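You operate a simulated robot arm through the tools that you are given. There is no shell and no other tool.

Carry out the task below with a simulated two-armed robot. There is one attempt and no reset: what you move stays moved.

Task
Box the pastry on the dish, shut the red box, add the white sleeve, slide it onto the pink sheet.

The check looks at the end state, three seconds after you hand in, the way a careful person would. Anything else that was tipped, shoved, dropped, spilled or broken makes it a failure. Flat cloth is picked up by pressing the open fingertips on it (5 to 10 N) and closing them slowly along it; thin cloth reads only 2 to 8 mm in the jaws.

Robot
Two 6-joint arms with two-finger parallel grippers on one trunk that stands fixed in place. Base frame: the origin is at the foot of the trunk, x ahead of it, y to its left, z up; the work surface is at about z = 0.73. Readings come in m, rad, newtons and seconds.
The left shoulder is at [0.08, 0.216, 1.494], the right one opposite. With the tool pointing down near the work surface each hand reaches from about 0.1 to 0.66 m from the base axis, measured 20 degrees to its own side. Payload 3.43 kg a hand.
Tool frame (each hand has its own): the origin (TCP) lies between the finger pads and is the grasp point; the fingertips stand 0.03 m ahead of it; z points along the fingers, y is the line along which they close. Largest opening 0.094 m; finger width 0.028, thickness 0.01; the body of the gripper, 0.05 by 0.096 m, starts 0.055 m behind the TCP.
Orientation is told as [roll, pitch, yaw] about the base's x, y, z axes, in that order, counted from this pose: with the fingers straight down and closing along the base's y, the tool's x points along the base's -x, its y along +y and its z along -z.

Tools
- The arms move only by the tool step_arm. It takes "left_motion", "right_motion" or both (then of equal length, played together; a hand with none holds still); each is a list of rows, each a list of 7 numbers: the shift along the tool's x, y, z in m, then the turn, a rotation vector about the tool's x, y, z in rad, then the finger opening in m, from 0 to 0.094. In form: [[x, y, z, rx, ry, rz, fingers], ...]. A call has 1 to 20 rows; each row is the pose to reach, as a shift and turn from the pose commanded when the call began, along the tool's axes at that moment. Rows are played at 5 a second. More than 0.05 m and 0.15 rad between two rows, or a gripper value outside its range, and nothing of the call is played. Where a pose cannot be reached the arm comes as near as it can. A force on the tool above 90 N (or 10 N above the force at the start of the call, whichever is more), or a blocked arm, ends the call early, and 0.2 s more pass. Each finger travels about 0.072 m/s and halts on what it meets, pressing with about 37 N; the grip force reading is that of the motor and also rises with nothing between the fingers. The clock runs only during rows and for 0.2 s after the last one: add rows that repeat a pose to give the fingers time. The reply holds the time, the measured pose of the TCP, the force on the tool along the base axes, the opening and the grip force, in the units named above and with some noise, with the torque about the TCP (base axes, N m) and any sound that the robot's microphone picked up.
- Cameras (640 x 400 px; columns grow to the right, rows downward): "scene" is now at [0.0951, 0.0244, 1.63]; the picture's right is [0.02, -1.00, 0.00], its down [-0.87, -0.02, -0.50] and it looks along [0.50, 0.01, -0.87] (base axes); focal length 312 px, centre (320, 200). "left" rides on the left gripper at [0.076, -0.014, -0.103] in its tool frame; the picture's right is [0.18, 0.98, 0.00], its down [-0.75, 0.14, -0.64] and it looks along [-0.63, 0.12, 0.77] (tool axes); focal length 243 px, centre (320, 200). "right" rides on the right gripper at [0.076, 0.014, -0.102] in its tool frame; the picture's right is [-0.18, 0.98, 0.00], its down [-0.75, -0.14, -0.64] and it looks along [-0.63, -0.12, 0.77] (tool axes); focal length 243 px, centre (320, 200). There is no depth. A picture from a camera that has moved, and an enlarged one, comes with that camera's place and axes in the base frame and with its lens. The place of the scene camera against the robot may be out by one fixed shift of up to 0.025 m in any direction.
- grab_frame(camera): a new picture of that camera. The clock stands still meanwhile.
- slide_trunk(by): slides the trunk up (or, below 0, down) by that many m; the arms and the scene camera ride with it, the base frame stays. It gives what a move gives, with no picture.
- head_to(pan, tilt): turns the head with the scene camera to pan (to the left, within 1.501 rad either way) and tilt (down, from -0.506 to 1.204), counted from straight ahead of the robot. It gives what a move gives.
- enlarge(camera, box): a new picture of the part [left, top, right, bottom] of that camera's present view, enlarged. The clock stands still meanwhile.
- job_done(): hands the job in; it is judged then, once.

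Places have to be worked out from the pictures, the camera data and where the tool is seen. Open the grippers and draw the arms clear of the work before you hand the job in, unless the task says otherwise.

The tools are called after "Emit:" by a JSON object that holds its "api" and its "payload". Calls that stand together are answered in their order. step_arm: Moves the arms, as the interface text tells. Its arguments: {"type":"object","properties":{"left_motion":{"type":"array"},"right_motion":{"type":"array"}},"required":[]} The other tools are called the same way: slide_trunk (by) slides the trunk up or down; head_to (pan, tilt) turns the head that bears the scene camera; grab_frame (camera) takes a picture; enlarge (camera, box) takes an enlarged picture of a part of a camera's view; job_done () hands the job in.

At the start:

```text
time_s: 0.0
left_position: [0.5253, 0.3349, 0.9565]
left_ee_rot: [0.001, 0.001, 0.002]
left_wrist_force: [0.7, 0.2, 0.0]
left_wrist_torque: [0.02, -0.01, -0.02]
left_gripper_width: 0.0941
left_finger_force: 0.0
right_position: [0.6215, -0.2301, 0.9573]
right_ee_rot: [0.001, 0.0, 0.0]
right_wrist_force: [0.1, -0.3, 0.1]
right_wrist_torque: [0.0, -0.02, -0.01]
right_gripper_width: 0.0942
right_finger_force: 0.0
trunk travel left (down, up): [-0.724, 0.116]
head pan, tilt: [0.024, 1.051]
```

scene: 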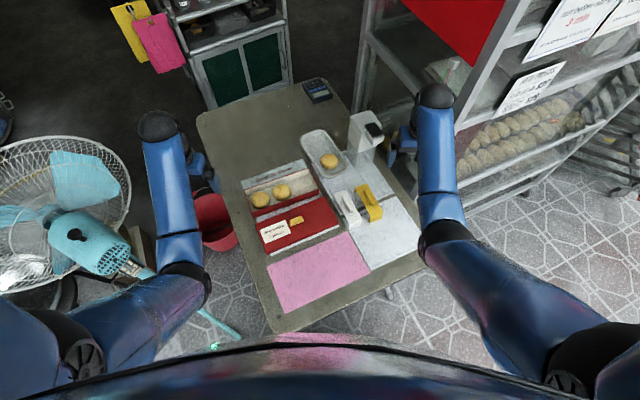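
right: 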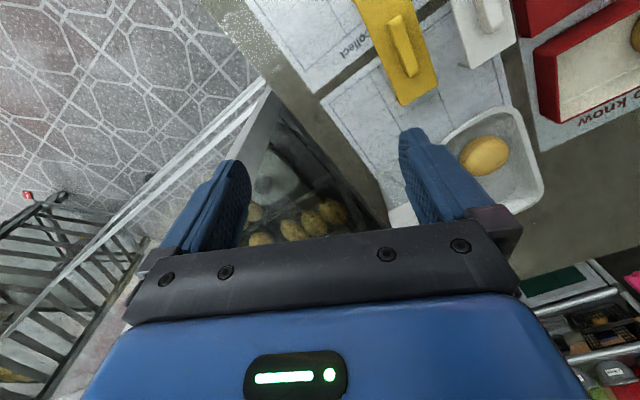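
left: 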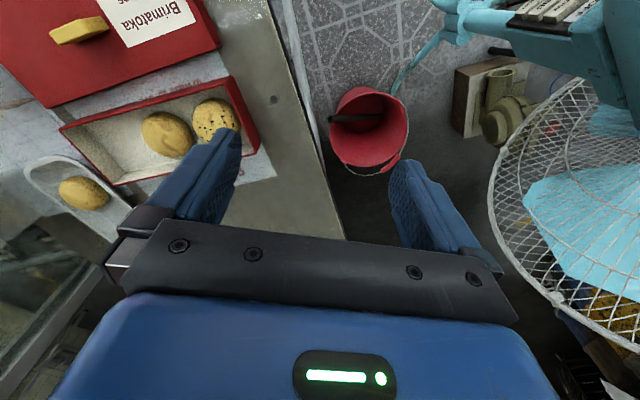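

I will begin by looking closely at the work surface: the red box, the pastry on the dish, the white and yellow items, and the pink sheet.

Emit:
{"api": "enlarge", "payload": {"camera": "scene", "box": [230, 110, 430, 235]}}

Emit:
{"api": "enlarge", "payload": {"camera": "scene", "box": [230, 180, 430, 305]}}

Emit:
{"api": "grab_frame", "payload": {"camera": "scene"}}

```text
3.20 times, centred on (330, 172) of scene
camera zoom: at [0.0951, 0.0244, 1.63], right [0.02, -1.0, 0.0], down [-0.87, -0.02, -0.5], along [0.5, 0.01, -0.87], focal length 997 px, centre (288, 288)
```

zoom: 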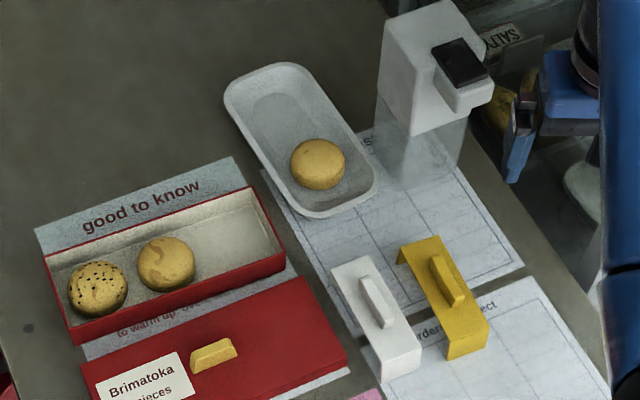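

```text
3.20 times, centred on (330, 242) of scene
camera zoom: at [0.0951, 0.0244, 1.63], right [0.02, -1.0, 0.0], down [-0.87, -0.02, -0.5], along [0.5, 0.01, -0.87], focal length 997 px, centre (288, 64)
```

zoom: 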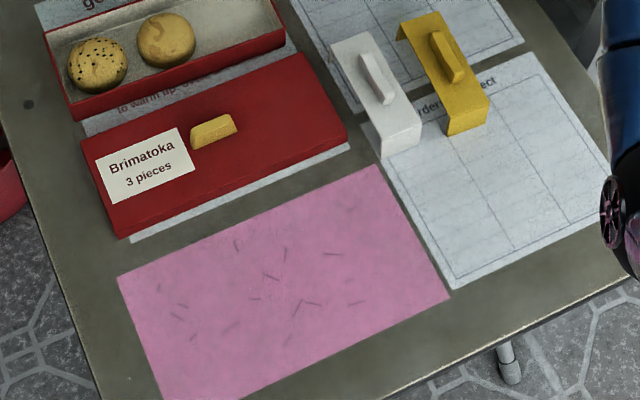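

```text
taken
camera scene: at [0.0951, 0.0244, 1.63], right [0.02, -1.0, 0.0], down [-0.87, -0.02, -0.5], along [0.5, 0.01, -0.87], focal length 312 px, centre (320, 200)
```

scene: 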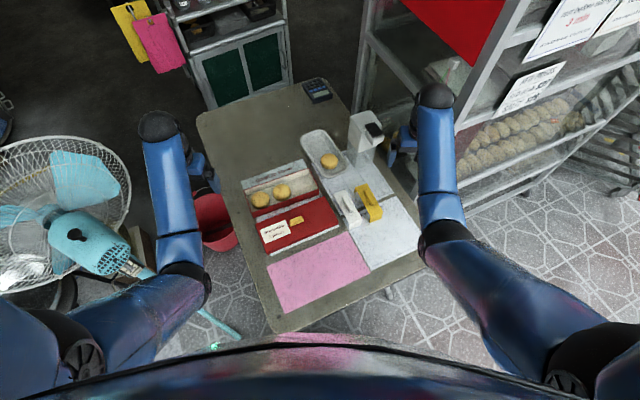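

The scene shows an open red box with two pastries, its lid lying in front of it with a yellow handle, a dish with one pastry, white and yellow sleeves, and the pink sheet. I look closer with the wrist cameras before moving.

Emit:
{"api": "enlarge", "payload": {"camera": "left", "box": [0, 0, 320, 200]}}

Emit:
{"api": "enlarge", "payload": {"camera": "right", "box": [320, 0, 640, 200]}}

Emit:
{"api": "enlarge", "payload": {"camera": "scene", "box": [320, 130, 400, 180]}}

Emit:
{"api": "enlarge", "payload": {"camera": "scene", "box": [320, 175, 400, 225]}}

Emit:
{"api": "enlarge", "payload": {"camera": "scene", "box": [240, 155, 352, 225]}}

```text
2.00 times, centred on (160, 100) of left
camera zoom: at [0.4492, 0.3211, 1.0603], right [-0.18, 0.98, 0.0], down [0.75, 0.14, 0.64], along [0.63, 0.12, -0.77], focal length 485 px, centre (640, 400)
```

zoom: 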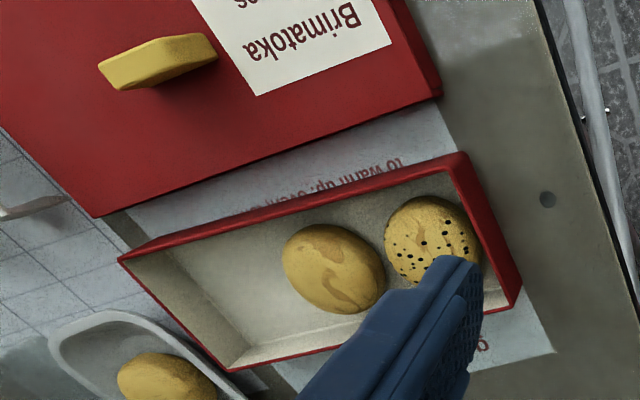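

```text
2.00 times, centred on (480, 100) of right
camera zoom: at [0.5463, -0.2162, 1.0581], right [0.18, 0.98, 0.0], down [0.75, -0.14, 0.64], along [0.63, -0.12, -0.77], focal length 485 px, centre (0, 400)
```

zoom: 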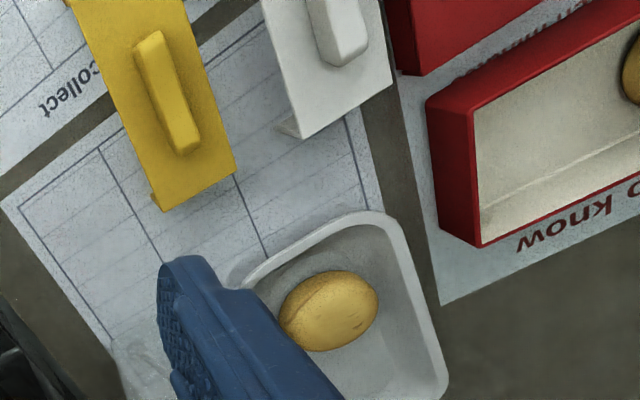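

```text
8.00 times, centred on (360, 155) of scene
camera zoom: at [0.0951, 0.0244, 1.63], right [0.02, -1.0, 0.0], down [-0.87, -0.02, -0.5], along [0.5, 0.01, -0.87], focal length 2493 px, centre (0, 560)
```

zoom: 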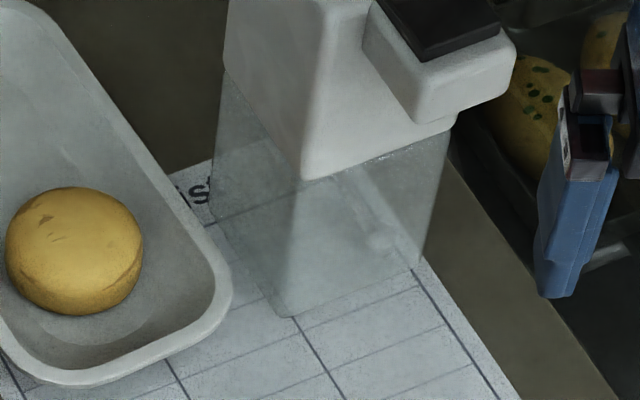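

```text
8.00 times, centred on (360, 200) of scene
camera zoom: at [0.0951, 0.0244, 1.63], right [0.02, -1.0, 0.0], down [-0.87, -0.02, -0.5], along [0.5, 0.01, -0.87], focal length 2493 px, centre (0, 200)
```

zoom: 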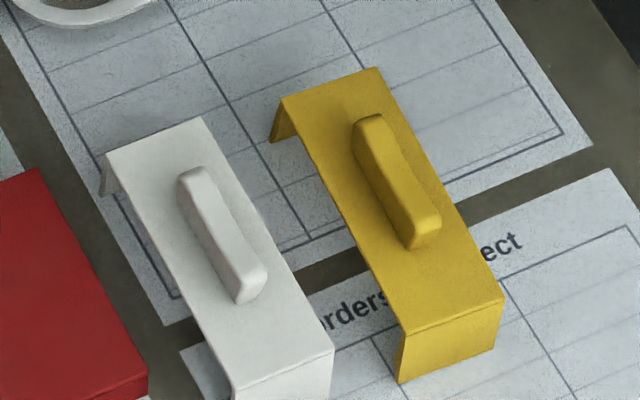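

```text
5.71 times, centred on (296, 190) of scene
camera zoom: at [0.0951, 0.0244, 1.63], right [0.02, -1.0, 0.0], down [-0.87, -0.02, -0.5], along [0.5, 0.01, -0.87], focal length 1781 px, centre (457, 257)
```

zoom: 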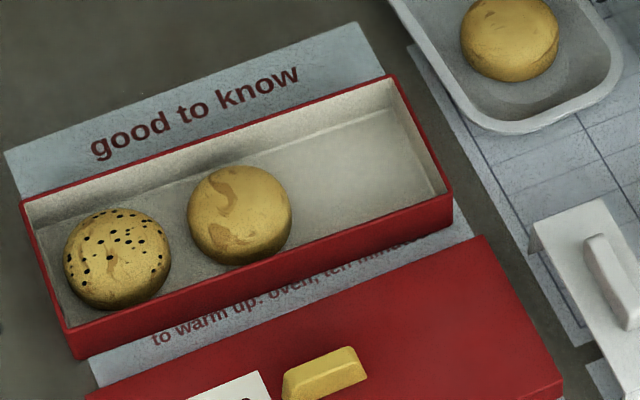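

The sleeves are U-shaped and already turned the same way as the box (about 26° yaw). The dish pastry is near x≈0.75, too far at this trunk height, so I raise both hands first (right one also drawn back) to be able to lower the trunk afterwards.

Emit:
{"api": "step_arm", "payload": {"left_motion": [[0.01, 0, -0.03, 0, 0, 0, 0.094], [0.02, 0, -0.06, 0, 0, 0, 0.094], [0.03, 0, -0.09, 0, 0, 0, 0.094], [0.04, 0, -0.12, 0, 0, 0, 0.094], [0.05, 0, -0.15, 0, 0, 0, 0.094], [0.06, 0, -0.18, 0, 0, 0, 0.094], [0.07, 0, -0.2, 0, 0, 0, 0.094]], "right_motion": [[0.025, 0, -0.03, 0, 0, 0, 0.094], [0.05, 0, -0.06, 0, 0, 0, 0.094], [0.075, 0, -0.09, 0, 0, 0, 0.094], [0.1, 0, -0.12, 0, 0, 0, 0.094], [0.125, 0, -0.15, 0, 0, 0, 0.094], [0.15, 0, -0.18, 0, 0, 0, 0.094], [0.17, 0, -0.2, 0, 0, 0, 0.094]]}}

```text
time_s: 1.6
left_position: [0.5351, 0.3461, 0.9663]
left_ee_rot: [0.001, -0.002, 0.0]
left_wrist_force: [-0.7, -0.3, -0.2]
left_wrist_torque: [0.01, 0.0, -0.04]
left_gripper_width: 0.0941
left_finger_force: 0.1
left hand out of reach, approached as far as the arm can: row 1, 2, 3, 4, 5, 6, 7
right_position: [0.5819, -0.2321, 0.9838]
right_ee_rot: [0.0, 0.001, -0.001]
right_wrist_force: [0.7, -0.4, 0.4]
right_wrist_torque: [0.02, 0.01, 0.0]
right_gripper_width: 0.094
right_finger_force: 0.1
right hand out of reach, approached as far as the arm can: row 2, 3, 4, 5, 6, 7
trunk travel left (down, up): [-0.724, 0.116]
head pan, tilt: [0.024, 1.051]
```

Both hands hit a kinematic limit going up (the tool-down pose limits height relative to the shoulder), so I'll work at lower heights. I first test what the commanded reference now is with a small, safe downward move of each hand.

Emit:
{"api": "step_arm", "payload": {"left_motion": [[0, 0, 0.01, 0, 0, 0, 0.094], [0, 0, 0.02, 0, 0, 0, 0.094], [0, 0, 0.02, 0, 0, 0, 0.094]], "right_motion": [[0, 0, 0.01, 0, 0, 0, 0.094], [0, 0, 0.02, 0, 0, 0, 0.094], [0, 0, 0.02, 0, 0, 0, 0.094]]}}

```text
time_s: 2.4
left_position: [0.5332, 0.3457, 0.9487]
left_ee_rot: [0.0, -0.001, 0.0]
left_wrist_force: [-0.4, -0.4, 0.7]
left_wrist_torque: [0.01, -0.01, -0.01]
left_gripper_width: 0.0941
left_finger_force: 0.1
right_position: [0.582, -0.2326, 0.9644]
right_ee_rot: [0.001, 0.0, 0.0]
right_wrist_force: [0.3, -0.1, -0.1]
right_wrist_torque: [-0.01, -0.02, 0.01]
right_gripper_width: 0.0939
right_finger_force: 0.0
trunk travel left (down, up): [-0.724, 0.116]
head pan, tilt: [0.024, 1.051]
```

The reference is the pose actually reached. Now I bring the left hand over the lid area (z≈0.93) for a good view of box and dish, and move the right hand back and aside.

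Emit:
{"api": "step_arm", "payload": {"left_motion": [[0.009, -0.024, 0.003, 0, 0, 0, 0.094], [0.018, -0.049, 0.005, 0, 0, 0, 0.094], [0.027, -0.073, 0.008, 0, 0, 0, 0.094], [0.036, -0.098, 0.01, 0, 0, 0, 0.094], [0.045, -0.122, 0.013, 0, 0, 0, 0.094], [0.055, -0.147, 0.015, 0, 0, 0, 0.094], [0.064, -0.172, 0.018, 0, 0, 0, 0.094], [0.073, -0.196, 0.02, 0, 0, 0, 0.094]], "right_motion": [[0.02, -0.006, 0.006, 0, 0, 0, 0.094], [0.04, -0.012, 0.011, 0, 0, 0, 0.094], [0.06, -0.018, 0.017, 0, 0, 0, 0.094], [0.08, -0.025, 0.022, 0, 0, 0, 0.094], [0.1, -0.031, 0.028, 0, 0, 0, 0.094], [0.12, -0.037, 0.034, 0, 0, 0, 0.094], [0.14, -0.044, 0.04, 0, 0, 0, 0.094], [0.16, -0.05, 0.045, 0, 0, 0, 0.094]]}}

Emit:
{"api": "grab_frame", "payload": {"camera": "left"}}

Emit:
{"api": "grab_frame", "payload": {"camera": "right"}}

Emit:
{"api": "grab_frame", "payload": {"camera": "scene"}}

```text
time_s: 4.2
left_position: [0.4572, 0.1502, 0.9319]
left_ee_rot: [0.0, -0.001, 0.001]
left_wrist_force: [0.1, -0.3, -0.6]
left_wrist_torque: [0.04, 0.01, 0.0]
left_gripper_width: 0.0938
left_finger_force: 0.0
right_position: [0.4228, -0.2813, 0.919]
right_ee_rot: [0.0, -0.001, 0.0]
right_wrist_force: [-0.2, 0.6, 0.0]
right_wrist_torque: [0.03, -0.01, 0.01]
right_gripper_width: 0.0942
right_finger_force: 0.0
trunk travel left (down, up): [-0.724, 0.116]
head pan, tilt: [0.024, 1.051]
```

```text
taken
camera left: at [0.3821, 0.1352, 1.0354], right [-0.18, 0.98, 0.0], down [0.75, 0.14, 0.64], along [0.63, 0.12, -0.77], focal length 243 px, centre (320, 200)
```

left: 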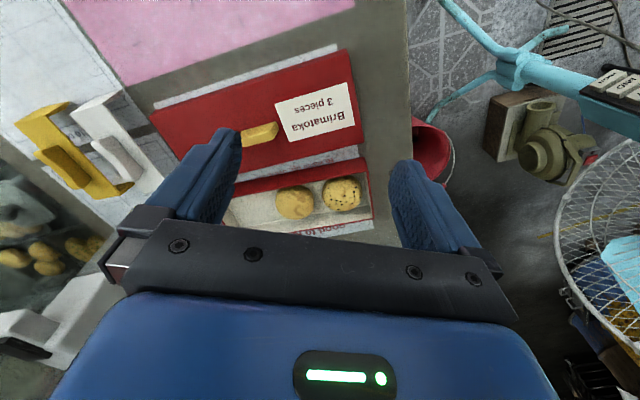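

```text
taken
camera right: at [0.3465, -0.2661, 1.0205], right [0.18, 0.98, 0.0], down [0.75, -0.14, 0.64], along [0.63, -0.12, -0.77], focal length 243 px, centre (320, 200)
```

right: 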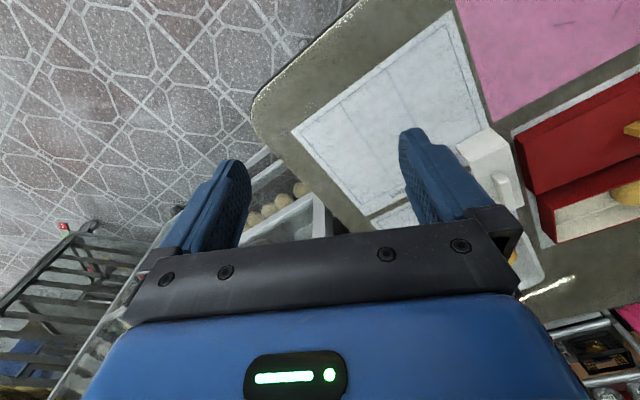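

```text
taken
camera scene: at [0.0935, 0.0234, 1.6301], right [0.02, -1.0, 0.0], down [-0.87, -0.02, -0.5], along [0.5, 0.01, -0.87], focal length 312 px, centre (320, 200)
```

scene: 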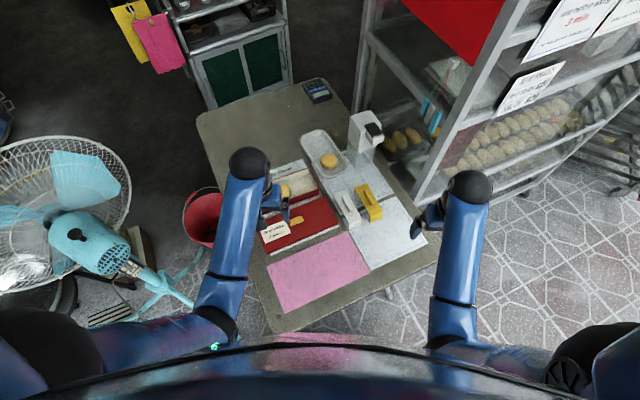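

The wrist cameras see the area just behind/under the fingers. I enlarge the left and scene views to locate the lid, box and sleeves more exactly.

Emit:
{"api": "enlarge", "payload": {"camera": "left", "box": [140, 20, 396, 180]}}

Emit:
{"api": "enlarge", "payload": {"camera": "left", "box": [0, 60, 256, 220]}}

Emit:
{"api": "enlarge", "payload": {"camera": "right", "box": [400, 60, 640, 210]}}

Emit:
{"api": "enlarge", "payload": {"camera": "scene", "box": [280, 100, 440, 200]}}

```text
2.50 times, centred on (268, 100) of left
camera zoom: at [0.3821, 0.1352, 1.0354], right [-0.18, 0.98, 0.0], down [0.75, 0.14, 0.64], along [0.63, 0.12, -0.77], focal length 606 px, centre (450, 450)
```

zoom: 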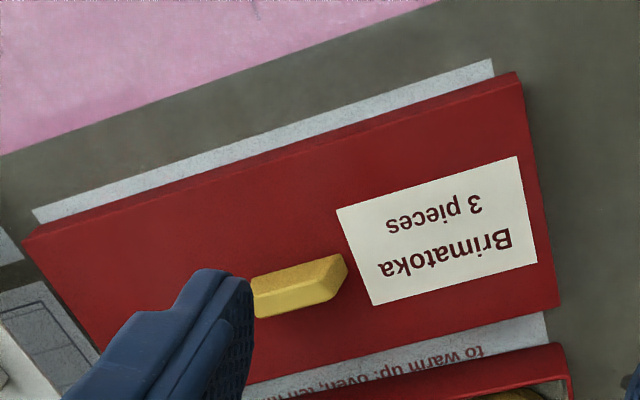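

```text
2.50 times, centred on (128, 140) of left
camera zoom: at [0.3821, 0.1352, 1.0354], right [-0.18, 0.98, 0.0], down [0.75, 0.14, 0.64], along [0.63, 0.12, -0.77], focal length 606 px, centre (800, 350)
```

zoom: 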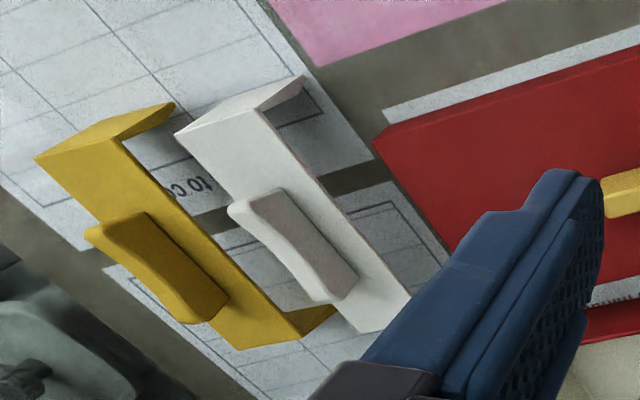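

```text
2.67 times, centred on (520, 135) of right
camera zoom: at [0.3465, -0.2661, 1.0205], right [0.18, 0.98, 0.0], down [0.75, -0.14, 0.64], along [0.63, -0.12, -0.77], focal length 647 px, centre (-213, 373)
```

zoom: 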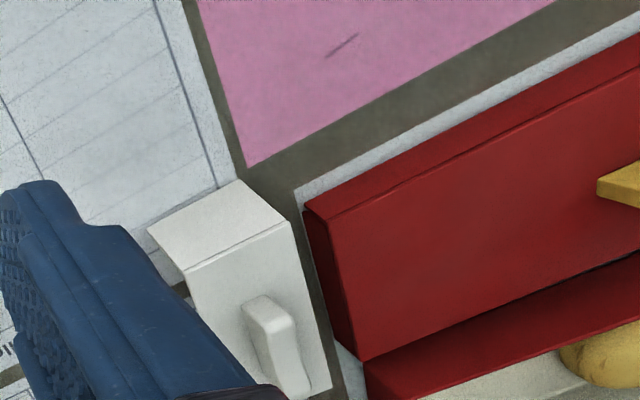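

```text
4.00 times, centred on (360, 150) of scene
camera zoom: at [0.0935, 0.0234, 1.6301], right [0.02, -1.0, 0.0], down [-0.87, -0.02, -0.5], along [0.5, 0.01, -0.87], focal length 1247 px, centre (160, 400)
```

zoom: 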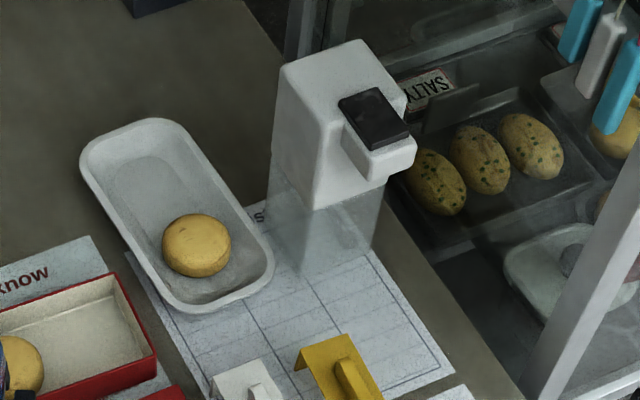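

Cross-checking the pink corner between wrist cameras and scene shows the scene camera is off by about (+0.003, −0.022). I judge the lid centre ≈(0.52, 0.08), box centre ≈(0.63, 0.14), pastry ≈(0.756, −0.018). To reach the pastry I lower the trunk in stages, first 0.08 m, then lift the hands.

Emit:
{"api": "slide_trunk", "payload": {"by": -0.08}}

Emit:
{"api": "step_arm", "payload": {"left_motion": [[-0.01, 0, -0.025, 0, 0, 0, 0.094], [-0.02, 0, -0.05, 0, 0, 0, 0.094], [-0.03, 0, -0.075, 0, 0, 0, 0.094], [-0.04, 0, -0.09, 0, 0, 0, 0.094], [-0.04, 0, -0.09, 0, 0, 0, 0.094]], "right_motion": [[0, 0, -0.025, 0, 0, 0, 0.094], [0, 0, -0.05, 0, 0, 0, 0.094], [0, 0, -0.075, 0, 0, 0, 0.094], [0, 0, -0.09, 0, 0, 0, 0.094], [0, 0, -0.09, 0, 0, 0, 0.094]]}}

```text
time_s: 5.4
left_position: [0.4591, 0.1485, 0.8511]
left_ee_rot: [-0.001, -0.001, -0.001]
left_wrist_force: [0.0, -0.1, -0.3]
left_wrist_torque: [-0.03, -0.02, -0.01]
left_gripper_width: 0.0939
left_finger_force: 0.1
right_position: [0.4219, -0.2815, 0.8388]
right_ee_rot: [0.0, 0.001, 0.0]
right_wrist_force: [0.3, -1.0, 0.5]
right_wrist_torque: [0.01, -0.01, -0.02]
right_gripper_width: 0.094
right_finger_force: 0.1
trunk travel left (down, up): [-0.644, 0.196]
head pan, tilt: [0.024, 1.051]
```

```text
time_s: 6.6
left_position: [0.5206, 0.1419, 0.8743]
left_ee_rot: [-0.001, -0.002, 0.0]
left_wrist_force: [1.1, 0.2, 0.3]
left_wrist_torque: [0.01, 0.0, 0.02]
left_gripper_width: 0.094
left_finger_force: 0.2
left hand out of reach, approached as far as the arm can: row 1, 2, 3, 4, 5
right_position: [0.423, -0.2816, 0.8474]
right_ee_rot: [-0.001, 0.0, 0.001]
right_wrist_force: [0.2, -0.2, 0.1]
right_wrist_torque: [0.02, 0.01, 0.0]
right_gripper_width: 0.094
right_finger_force: 0.0
right hand out of reach, approached as far as the arm can: row 1, 2, 3, 4, 5
trunk travel left (down, up): [-0.644, 0.196]
head pan, tilt: [0.024, 1.051]
```

The height limit with the tool pointing down is confirmed; tilting the fingers outward relaxes it and adds reach. For the far pastry the right arm with yaw ≈0.454 and an outward tilt ≈0.5 rad fits best, so I yaw the right hand while moving it forward a little.

Emit:
{"api": "step_arm", "payload": {"right_motion": [[-0.027, 0.008, 0.0, 0, 0, -0.114, 0.094], [-0.054, 0.016, 0.0, 0, 0, -0.228, 0.094], [-0.081, 0.024, 0.0, 0, 0, -0.342, 0.094], [-0.107, 0.03, 0.0, 0, 0, -0.454, 0.094], [-0.107, 0.03, 0.0, 0, 0, -0.454, 0.094]]}}

Emit:
{"api": "grab_frame", "payload": {"camera": "right"}}

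```text
time_s: 7.8
left_position: [0.5184, 0.1402, 0.8739]
left_ee_rot: [0.0, -0.002, -0.001]
left_wrist_force: [-0.1, 0.4, -0.1]
left_wrist_torque: [0.01, 0.0, 0.03]
left_gripper_width: 0.0939
left_finger_force: 0.1
right_position: [0.5301, -0.2485, 0.8492]
right_ee_rot: [-0.001, 0.001, 0.456]
right_wrist_force: [0.8, 0.2, -1.0]
right_wrist_torque: [-0.04, 0.0, 0.01]
right_gripper_width: 0.094
right_finger_force: 0.0
trunk travel left (down, up): [-0.644, 0.196]
head pan, tilt: [0.024, 1.051]
```

```text
taken
camera right: at [0.4566, -0.2672, 0.9505], right [-0.27, 0.96, 0.0], down [0.74, 0.2, 0.64], along [0.62, 0.17, -0.77], focal length 243 px, centre (320, 200)
```

right: 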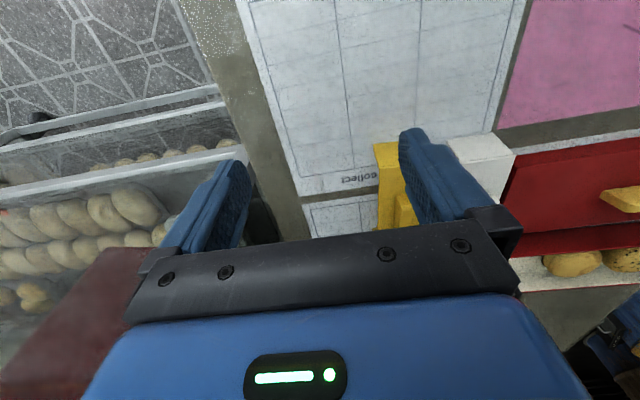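

Yaw reached. Now I tilt the right hand outward 0.5 rad about its closing axis while raising it a little.

Emit:
{"api": "step_arm", "payload": {"right_motion": [[0, 0.004, -0.01, 0, -0.125, 0, 0.094], [0, 0.008, -0.02, 0, -0.25, 0, 0.094], [0, 0.012, -0.03, 0, -0.375, 0, 0.094], [0, 0.015, -0.04, 0, -0.5, 0, 0.094], [0, 0.015, -0.05, 0, -0.5, 0, 0.094], [0, 0.015, -0.05, 0, -0.5, 0, 0.094]]}}

Emit:
{"api": "grab_frame", "payload": {"camera": "right"}}

Emit:
{"api": "grab_frame", "payload": {"camera": "scene"}}

```text
time_s: 9.2
left_position: [0.5198, 0.1415, 0.874]
left_ee_rot: [0.001, -0.003, -0.001]
left_wrist_force: [-0.6, 0.6, -0.4]
left_wrist_torque: [0.0, -0.03, -0.02]
left_gripper_width: 0.094
left_finger_force: 0.1
right_position: [0.5223, -0.2334, 0.8995]
right_ee_rot: [0.0, -0.503, 0.453]
right_wrist_force: [0.0, 0.4, 0.4]
right_wrist_torque: [-0.07, 0.04, 0.02]
right_gripper_width: 0.0938
right_finger_force: 0.1
trunk travel left (down, up): [-0.644, 0.196]
head pan, tilt: [0.024, 1.051]
```

```text
taken
camera right: at [0.4129, -0.2704, 0.9511], right [-0.29, 0.95, 0.09], down [0.38, 0.03, 0.92], along [0.88, 0.3, -0.37], focal length 243 px, centre (320, 200)
```

right: 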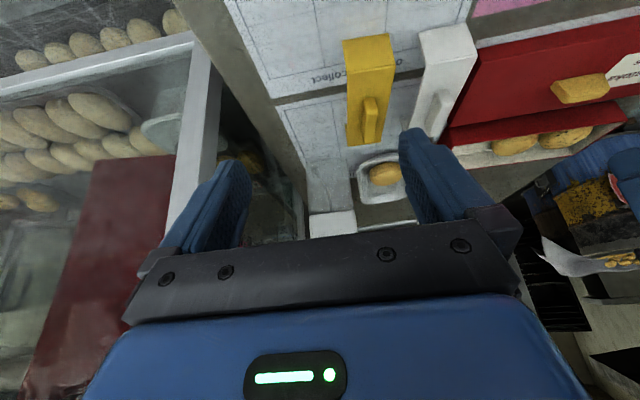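

```text
taken
camera scene: at [0.0952, 0.0244, 1.55], right [0.02, -1.0, 0.0], down [-0.87, -0.02, -0.5], along [0.5, 0.01, -0.87], focal length 312 px, centre (320, 200)
```

scene: 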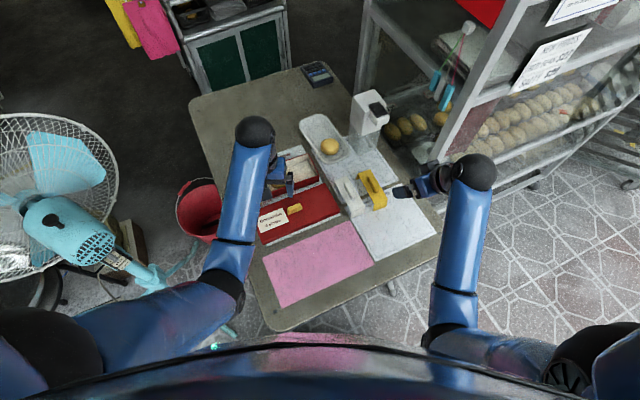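

The right hand now tilts 0.5 rad outward. Before lowering the trunk more, I move the left hand off to the left, clear of lid and box.

Emit:
{"api": "step_arm", "payload": {"left_motion": [[0, 0.03, -0.002, 0, 0, 0, 0.094], [0, 0.06, -0.004, 0, 0, 0, 0.094], [0, 0.09, -0.006, 0, 0, 0, 0.094], [0, 0.12, -0.008, 0, 0, 0, 0.094], [0, 0.15, -0.01, 0, 0, 0, 0.094], [0, 0.18, -0.01, 0, 0, 0, 0.094], [0, 0.21, -0.01, 0, 0, 0, 0.094]]}}

Emit:
{"api": "slide_trunk", "payload": {"by": -0.05}}

Emit:
{"api": "grab_frame", "payload": {"camera": "scene"}}

Emit:
{"api": "grab_frame", "payload": {"camera": "left"}}

```text
time_s: 10.8
left_position: [0.5206, 0.3522, 0.8808]
left_ee_rot: [-0.001, -0.001, 0.0]
left_wrist_force: [-0.2, -0.6, 0.0]
left_wrist_torque: [-0.02, 0.01, 0.01]
left_gripper_width: 0.0941
left_finger_force: 0.1
left hand out of reach, approached as far as the arm can: row 2, 3, 4, 5, 6
right_position: [0.5223, -0.2332, 0.8983]
right_ee_rot: [-0.001, -0.499, 0.453]
right_wrist_force: [1.2, 0.6, 0.0]
right_wrist_torque: [0.01, 0.01, -0.01]
right_gripper_width: 0.0941
right_finger_force: 0.1
trunk travel left (down, up): [-0.644, 0.196]
head pan, tilt: [0.024, 1.051]
```

```text
time_s: 11.7
left_position: [0.5196, 0.3509, 0.8319]
left_ee_rot: [0.002, -0.002, 0.002]
left_wrist_force: [0.5, 0.7, -0.1]
left_wrist_torque: [0.02, 0.01, 0.02]
left_gripper_width: 0.0941
left_finger_force: 0.0
right_position: [0.5223, -0.2341, 0.8488]
right_ee_rot: [-0.001, -0.501, 0.454]
right_wrist_force: [0.5, 0.4, -0.3]
right_wrist_torque: [-0.01, 0.01, 0.03]
right_gripper_width: 0.0941
right_finger_force: 0.0
trunk travel left (down, up): [-0.594, 0.246]
head pan, tilt: [0.024, 1.051]
```

```text
taken
camera scene: at [0.0946, 0.0242, 1.5001], right [0.02, -1.0, 0.0], down [-0.87, -0.02, -0.5], along [0.5, 0.01, -0.87], focal length 312 px, centre (320, 200)
```

scene: 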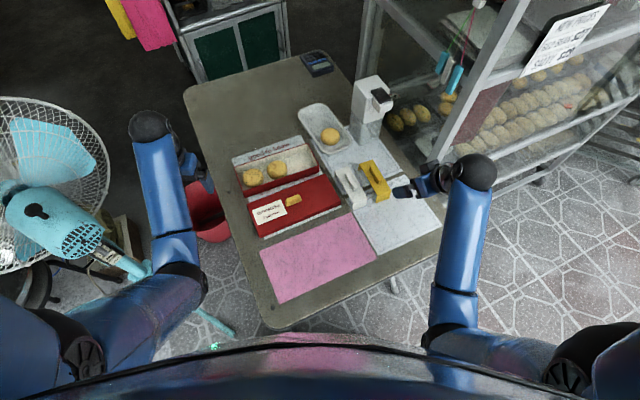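

```text
taken
camera left: at [0.4447, 0.3371, 0.9347], right [-0.18, 0.98, 0.0], down [0.75, 0.14, 0.64], along [0.63, 0.12, -0.77], focal length 243 px, centre (320, 200)
```

left: 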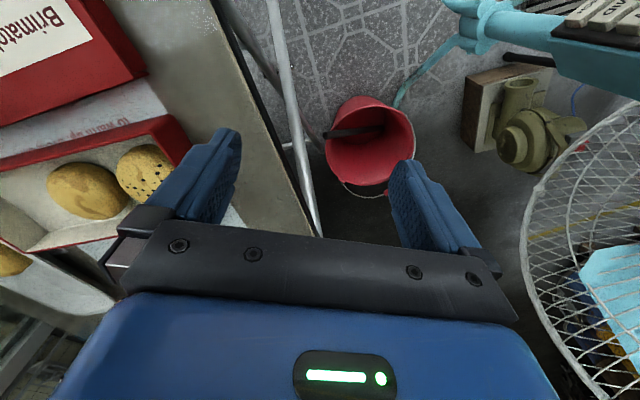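

The view of the table is now unobstructed. I take enlargements from this lower scene camera for measuring dish, box and dispenser.

Emit:
{"api": "enlarge", "payload": {"camera": "scene", "box": [290, 90, 400, 159]}}

Emit:
{"api": "enlarge", "payload": {"camera": "scene", "box": [225, 130, 353, 210]}}

Emit:
{"api": "enlarge", "payload": {"camera": "scene", "box": [320, 145, 400, 195]}}

Emit:
{"api": "enlarge", "payload": {"camera": "right", "box": [250, 0, 490, 150]}}

```text
5.80 times, centred on (345, 124) of scene
camera zoom: at [0.0946, 0.0242, 1.5001], right [0.02, -1.0, 0.0], down [-0.87, -0.02, -0.5], along [0.5, 0.01, -0.87], focal length 1807 px, centre (175, 638)
```

zoom: 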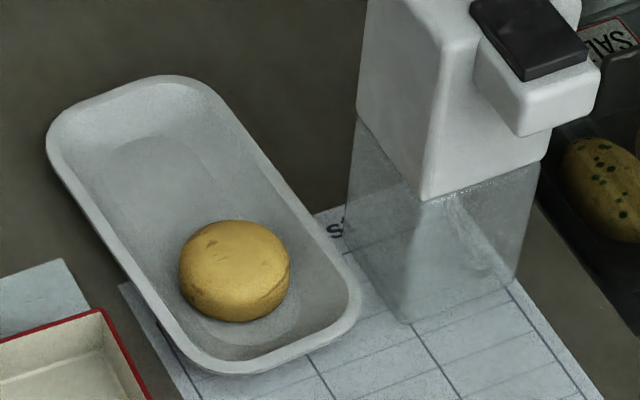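

```text
5.00 times, centred on (289, 170) of scene
camera zoom: at [0.0946, 0.0242, 1.5001], right [0.02, -1.0, 0.0], down [-0.87, -0.02, -0.5], along [0.5, 0.01, -0.87], focal length 1558 px, centre (475, 350)
```

zoom: 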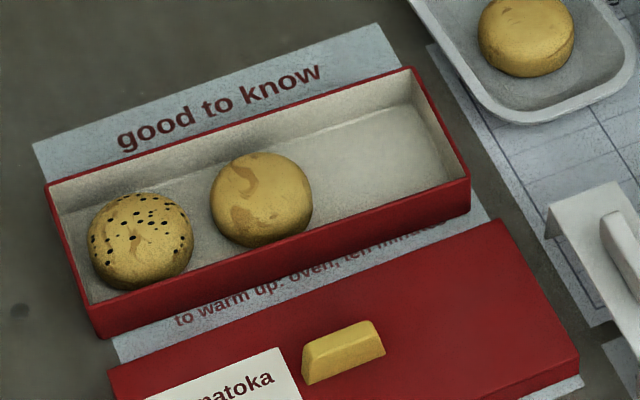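

```text
8.00 times, centred on (360, 170) of scene
camera zoom: at [0.0946, 0.0242, 1.5001], right [0.02, -1.0, 0.0], down [-0.87, -0.02, -0.5], along [0.5, 0.01, -0.87], focal length 2493 px, centre (0, 440)
```

zoom: 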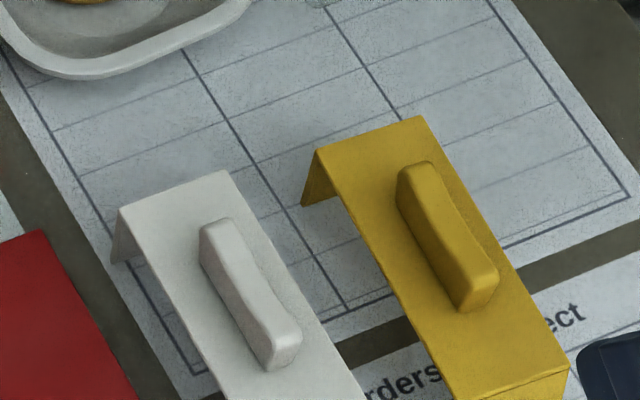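

```text
2.67 times, centred on (370, 75) of right
camera zoom: at [0.4127, -0.2705, 0.9012], right [-0.29, 0.95, 0.09], down [0.38, 0.03, 0.92], along [0.88, 0.3, -0.37], focal length 647 px, centre (187, 533)
```

zoom: 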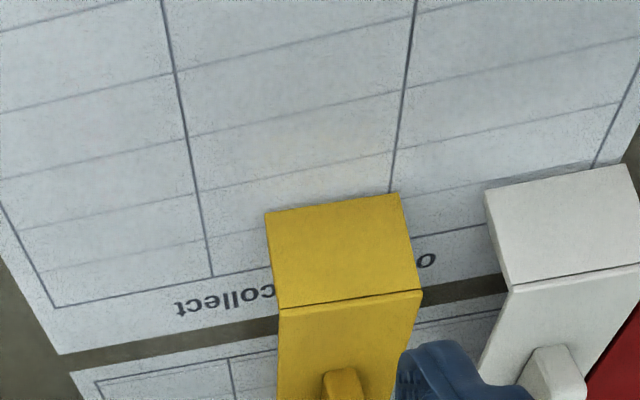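

I judge the pastry at ≈(0.757, −0.016) with ~0.06 m diameter; box rim at z≈0.763. The side clearances in dish and box are tight, so I need the pastry height and dish wall height; I check the right camera's low-angle view.

Emit:
{"api": "grab_frame", "payload": {"camera": "right"}}

Emit:
{"api": "enlarge", "payload": {"camera": "right", "box": [320, 60, 480, 160]}}

```text
taken
camera right: at [0.4127, -0.2705, 0.9012], right [-0.29, 0.95, 0.09], down [0.38, 0.03, 0.92], along [0.88, 0.3, -0.37], focal length 243 px, centre (320, 200)
```

right: 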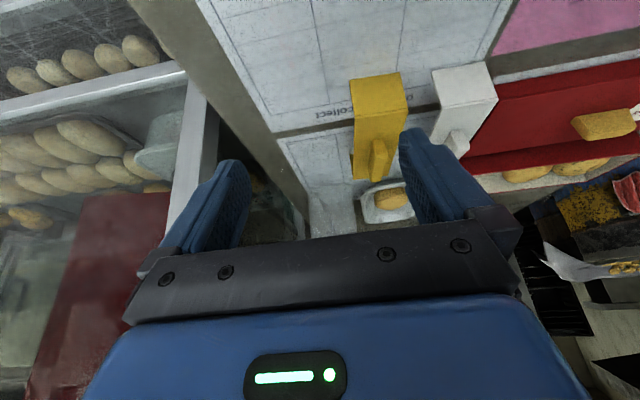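

```text
4.00 times, centred on (400, 110) of right
camera zoom: at [0.4127, -0.2705, 0.9012], right [-0.29, 0.95, 0.09], down [0.38, 0.03, 0.92], along [0.88, 0.3, -0.37], focal length 970 px, centre (0, 560)
```

zoom: 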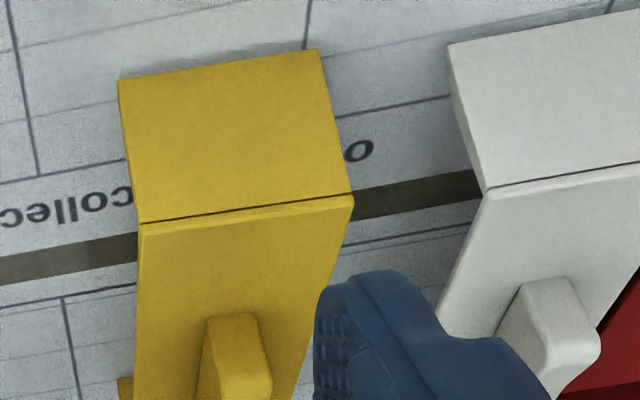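

Sleeve tops are low enough to pass over. I bring the right hand around to line up with the pastry along the dish's long axis, staying ~0.1 m short of it and at z≈0.87, to look at it closely.

Emit:
{"api": "step_arm", "payload": {"right_motion": [[-0.0034, 0.031, -0.0061, 0, 0, 0, 0.094], [-0.0155, 0.062, -0.0075, 0, 0, 0, 0.094], [-0.0271, 0.0931, -0.008, 0, 0, 0, 0.094], [-0.0579, 0.0931, 0.0088, 0, 0, 0, 0.09], [-0.0886, 0.0931, 0.0256, 0, 0, 0, 0.085], [-0.1193, 0.0931, 0.0424, 0, 0, 0, 0.08], [-0.15, 0.0931, 0.0591, 0, 0, 0, 0.075], [-0.1851, 0.0931, 0.0783, 0, 0, 0, 0.07], [-0.1851, 0.0931, 0.0783, 0, 0, 0, 0.07]]}}

Emit:
{"api": "grab_frame", "payload": {"camera": "right"}}

Emit:
{"api": "grab_frame", "payload": {"camera": "scene"}}

```text
time_s: 13.7
left_position: [0.5212, 0.3502, 0.831]
left_ee_rot: [0.002, -0.005, -0.001]
left_wrist_force: [-0.3, -0.1, -0.4]
left_wrist_torque: [-0.02, -0.02, 0.01]
left_gripper_width: 0.0939
left_finger_force: 0.0
right_position: [0.6619, -0.06, 0.8719]
right_ee_rot: [0.0, -0.501, 0.455]
right_wrist_force: [-0.7, -0.2, 0.2]
right_wrist_torque: [-0.02, 0.0, 0.01]
right_gripper_width: 0.0699
right_finger_force: 0.0
trunk travel left (down, up): [-0.594, 0.246]
head pan, tilt: [0.024, 1.051]
```

```text
taken
camera right: at [0.5522, -0.0973, 0.9239], right [-0.29, 0.95, 0.09], down [0.38, 0.03, 0.92], along [0.88, 0.3, -0.37], focal length 243 px, centre (320, 200)
```

right: 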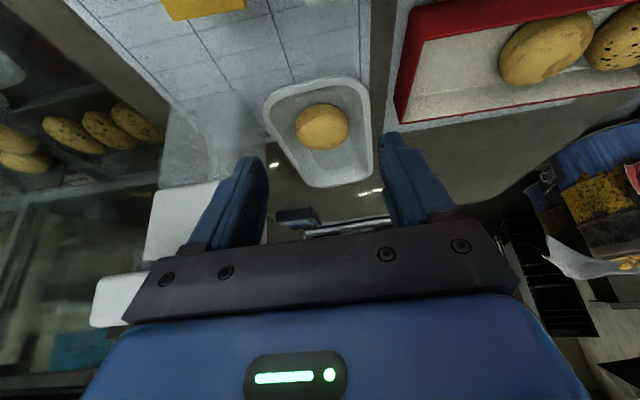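

```text
taken
camera scene: at [0.0943, 0.0241, 1.5001], right [0.02, -1.0, 0.0], down [-0.87, -0.02, -0.5], along [0.5, 0.01, -0.87], focal length 312 px, centre (320, 200)
```

scene: 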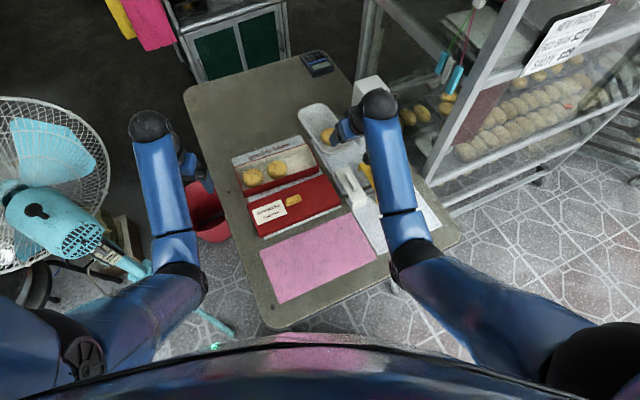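

The pastry sits nicely between the fingers in the right camera view. I enlarge to measure its position, height and the dish walls.

Emit:
{"api": "enlarge", "payload": {"camera": "right", "box": [230, 60, 422, 180]}}

Emit:
{"api": "enlarge", "payload": {"camera": "right", "box": [380, 0, 640, 162]}}

```text
3.33 times, centred on (326, 120) of right
camera zoom: at [0.5522, -0.0973, 0.9239], right [-0.29, 0.95, 0.09], down [0.38, 0.03, 0.92], along [0.88, 0.3, -0.37], focal length 809 px, centre (300, 467)
```

zoom: 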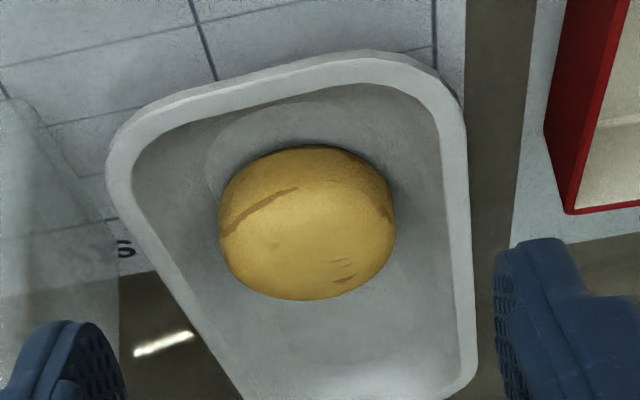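

```text
2.46 times, centred on (510, 81) of right
camera zoom: at [0.5522, -0.0973, 0.9239], right [-0.29, 0.95, 0.09], down [0.38, 0.03, 0.92], along [0.88, 0.3, -0.37], focal length 597 px, centre (-148, 493)
```

zoom: 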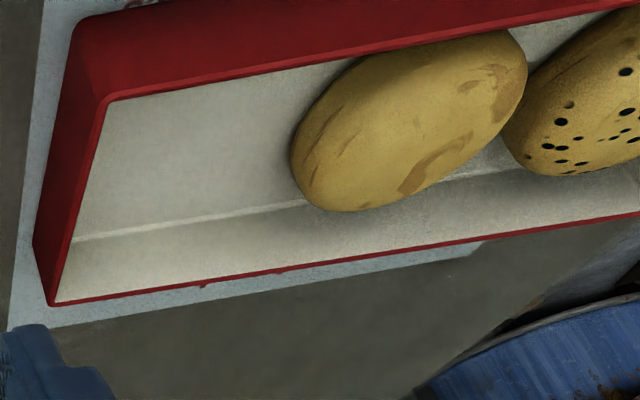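

The dish is only ~0.09 m wide inside, so closing across it is too tight; closing nearly along the dish's length gives room. The left arm can do that (yaw ≈ −0.59 with outward tilt), so I withdraw the right hand and park it off the table's right edge.

Emit:
{"api": "step_arm", "payload": {"right_motion": [[0.0395, 0, -0.0216, 0, 0, 0, 0.07], [0.0789, 0, -0.0432, 0, 0, 0, 0.07], [0.1184, 0, -0.0648, 0, 0, 0, 0.07], [0.1579, 0, -0.0865, 0, 0, 0, 0.07], [0.1666, -0.035, -0.0913, 0, 0, 0, 0.07], [0.1754, -0.07, -0.0961, 0, 0, 0, 0.07], [0.2017, -0.1, -0.1105, 0, 0, 0, 0.07], [0.2324, -0.12, -0.1273, 0, 0, 0, 0.07], [0.2631, -0.135, -0.1441, 0, 0, 0, 0.07], [0.3052, -0.145, -0.1444, 0, 0, 0, 0.07]]}}

Emit:
{"api": "grab_frame", "payload": {"camera": "scene"}}

```text
time_s: 15.9
left_position: [0.5206, 0.3503, 0.8318]
left_ee_rot: [0.003, -0.002, 0.001]
left_wrist_force: [0.0, -0.5, 0.3]
left_wrist_torque: [-0.02, 0.0, 0.0]
left_gripper_width: 0.094
left_finger_force: 0.0
right_position: [0.4177, -0.3372, 0.8495]
right_ee_rot: [-0.001, -0.502, 0.456]
right_wrist_force: [0.2, 0.4, 0.8]
right_wrist_torque: [-0.01, -0.01, -0.05]
right_gripper_width: 0.0701
right_finger_force: 0.1
trunk travel left (down, up): [-0.594, 0.246]
head pan, tilt: [0.024, 1.051]
```

```text
taken
camera scene: at [0.0937, 0.0239, 1.5001], right [0.02, -1.0, 0.0], down [-0.87, -0.02, -0.5], along [0.5, 0.01, -0.87], focal length 312 px, centre (320, 200)
```

scene: 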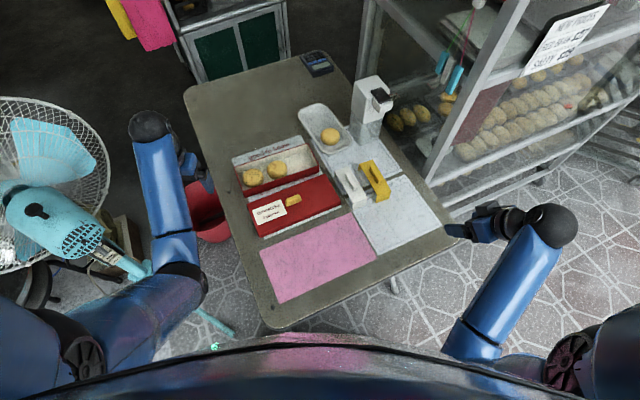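

Right hand is parked above the table's right corner. Now I yaw the left hand to about −0.59.

Emit:
{"api": "step_arm", "payload": {"left_motion": [[0, 0, 0, 0, 0, 0.148, 0.094], [0, 0, 0, 0, 0, 0.296, 0.094], [0, 0, 0, 0, 0, 0.444, 0.094], [0, 0, 0, 0, 0, 0.593, 0.094], [0, 0, 0, 0, 0, 0.593, 0.094]]}}

Emit:
{"api": "step_arm", "payload": {"left_motion": [[0, 0, -0.01, 0, -0.125, 0, 0.09], [0, 0, -0.02, 0, -0.25, 0, 0.086], [0, 0, -0.03, 0, -0.375, 0, 0.082], [0, 0, -0.04, 0, -0.5, 0, 0.08], [0, 0, -0.05, 0, -0.5, 0, 0.08], [0, 0, -0.05, 0, -0.5, 0, 0.08]]}}

Emit:
{"api": "grab_frame", "payload": {"camera": "left"}}

Emit:
{"api": "grab_frame", "payload": {"camera": "scene"}}

```text
time_s: 17.1
left_position: [0.521, 0.3495, 0.8307]
left_ee_rot: [0.003, -0.003, -0.595]
left_wrist_force: [-0.5, 0.0, -0.3]
left_wrist_torque: [-0.01, 0.02, 0.01]
left_gripper_width: 0.094
left_finger_force: 0.1
right_position: [0.4184, -0.337, 0.8502]
right_ee_rot: [0.001, -0.499, 0.453]
right_wrist_force: [-0.2, 0.0, -0.1]
right_wrist_torque: [0.03, 0.04, 0.02]
right_gripper_width: 0.0698
right_finger_force: 0.1
trunk travel left (down, up): [-0.594, 0.246]
head pan, tilt: [0.024, 1.051]
```

```text
time_s: 18.5
left_position: [0.5218, 0.3519, 0.8818]
left_ee_rot: [0.002, -0.503, -0.593]
left_wrist_force: [-0.3, 0.1, -0.1]
left_wrist_torque: [0.01, -0.04, 0.01]
left_gripper_width: 0.08
left_finger_force: 0.1
right_position: [0.4192, -0.338, 0.8497]
right_ee_rot: [0.0, -0.5, 0.454]
right_wrist_force: [0.4, 0.0, -0.7]
right_wrist_torque: [0.02, 0.01, 0.0]
right_gripper_width: 0.07
right_finger_force: 0.0
trunk travel left (down, up): [-0.594, 0.246]
head pan, tilt: [0.024, 1.051]
```

```text
taken
camera left: at [0.4164, 0.4052, 0.9359], right [0.42, 0.91, -0.09], down [0.37, -0.08, 0.93], along [0.83, -0.42, -0.37], focal length 243 px, centre (320, 200)
```

left: 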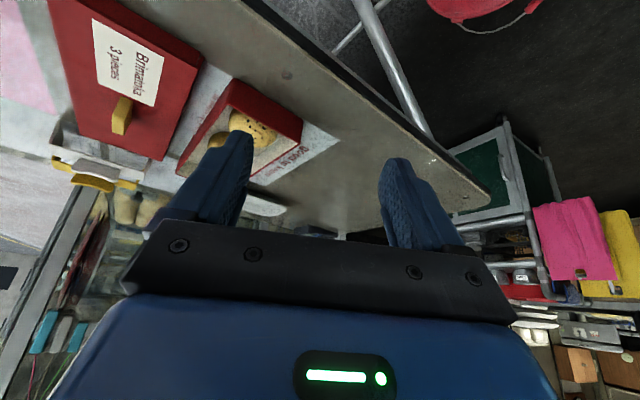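

```text
taken
camera scene: at [0.095, 0.0244, 1.5], right [0.02, -1.0, 0.0], down [-0.87, -0.02, -0.5], along [0.5, 0.01, -0.87], focal length 312 px, centre (320, 200)
```

scene: 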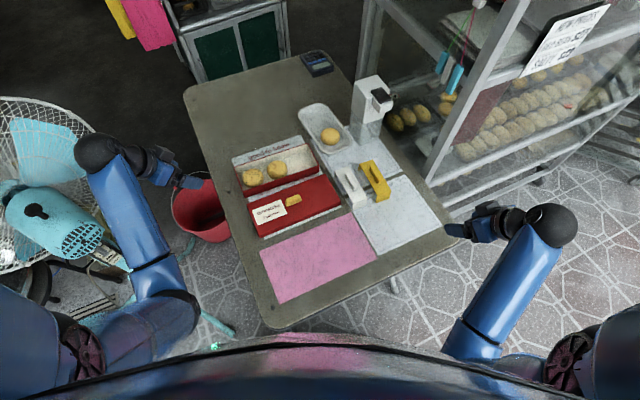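

Left hand has yaw −0.593 and tilt 0.5. I move it across at z≈0.88 toward the pastry, stopping ~7 cm short to look.

Emit:
{"api": "step_arm", "payload": {"left_motion": [[-0.0241, -0.0145, 0.0132, 0, 0, 0, 0.08], [-0.0483, -0.029, 0.0264, 0, 0, 0, 0.08], [-0.0724, -0.0435, 0.0395, 0, 0, 0, 0.08], [-0.0965, -0.058, 0.0527, 0, 0, 0, 0.08], [-0.1207, -0.0725, 0.0659, 0, 0, 0, 0.08], [-0.1448, -0.087, 0.0791, 0, 0, 0, 0.08], [-0.1689, -0.1015, 0.0923, 0, 0, 0, 0.08], [-0.193, -0.116, 0.1054, 0, 0, 0, 0.08], [-0.2172, -0.1305, 0.1186, 0, 0, 0, 0.08], [-0.2413, -0.145, 0.1318, 0, 0, 0, 0.08], [-0.2654, -0.1595, 0.145, 0, 0, 0, 0.08], [-0.2896, -0.174, 0.1582, 0, 0, 0, 0.08]]}}

Emit:
{"api": "grab_frame", "payload": {"camera": "left"}}

Emit:
{"api": "grab_frame", "payload": {"camera": "scene"}}

```text
time_s: 21.1
left_position: [0.6998, 0.018, 0.8821]
left_ee_rot: [0.004, -0.499, -0.594]
left_wrist_force: [0.1, -0.2, 0.6]
left_wrist_torque: [0.02, 0.03, 0.0]
left_gripper_width: 0.0799
left_finger_force: 0.0
right_position: [0.4174, -0.3395, 0.8489]
right_ee_rot: [0.003, -0.5, 0.454]
right_wrist_force: [0.4, -0.3, 0.7]
right_wrist_torque: [0.0, 0.0, -0.02]
right_gripper_width: 0.0701
right_finger_force: 0.0
trunk travel left (down, up): [-0.594, 0.246]
head pan, tilt: [0.024, 1.051]
```

```text
taken
camera left: at [0.5948, 0.073, 0.9361], right [0.42, 0.91, -0.09], down [0.37, -0.08, 0.93], along [0.83, -0.42, -0.37], focal length 243 px, centre (320, 200)
```

left: 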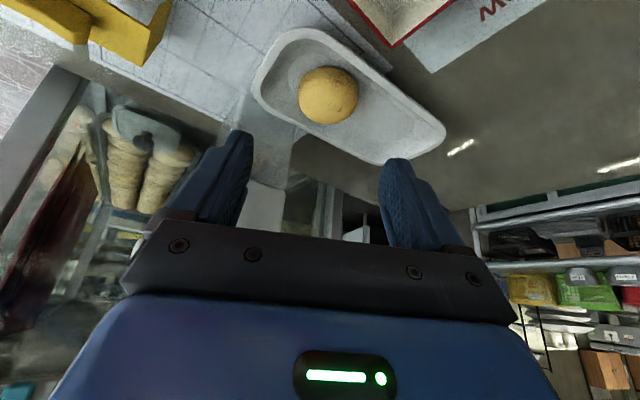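

```text
taken
camera scene: at [0.0955, 0.0232, 1.4999], right [0.02, -1.0, 0.0], down [-0.87, -0.02, -0.5], along [0.5, 0.01, -0.87], focal length 312 px, centre (320, 200)
```

scene: 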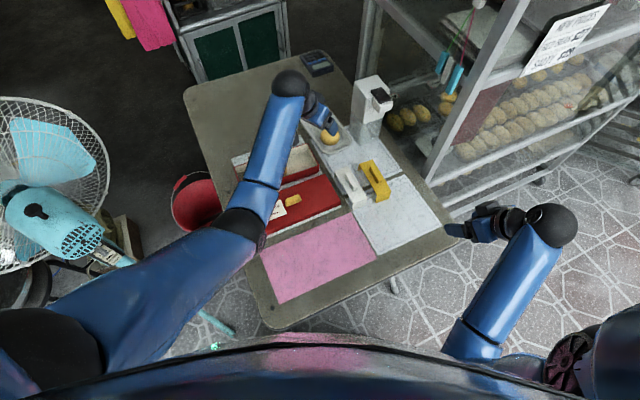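

The left view shows the pastry and dish well. I enlarge for an exact fix.

Emit:
{"api": "enlarge", "payload": {"camera": "left", "box": [240, 20, 460, 170]}}

Emit:
{"api": "enlarge", "payload": {"camera": "scene", "box": [270, 60, 398, 140]}}

```text
2.67 times, centred on (350, 95) of left
camera zoom: at [0.5948, 0.073, 0.9361], right [0.42, 0.91, -0.09], down [0.37, -0.08, 0.93], along [0.83, -0.42, -0.37], focal length 647 px, centre (240, 480)
```

zoom: 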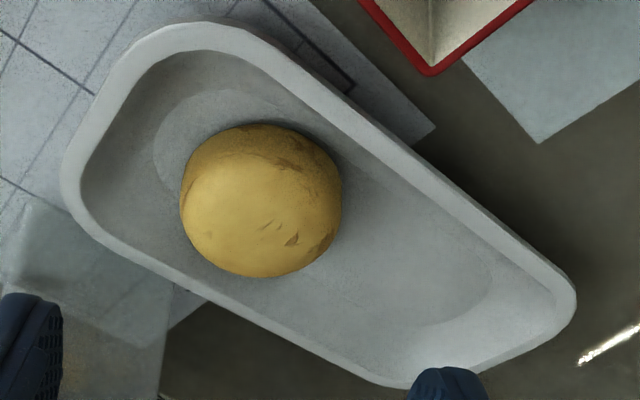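

```text
5.00 times, centred on (334, 100) of scene
camera zoom: at [0.0955, 0.0232, 1.4999], right [0.02, -1.0, 0.0], down [-0.87, -0.02, -0.5], along [0.5, 0.01, -0.87], focal length 1558 px, centre (250, 700)
```

zoom: 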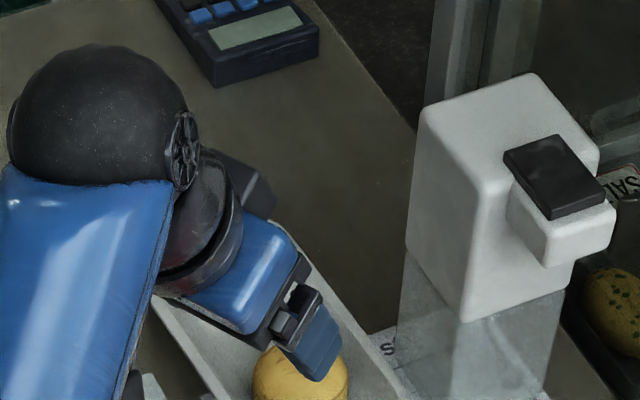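

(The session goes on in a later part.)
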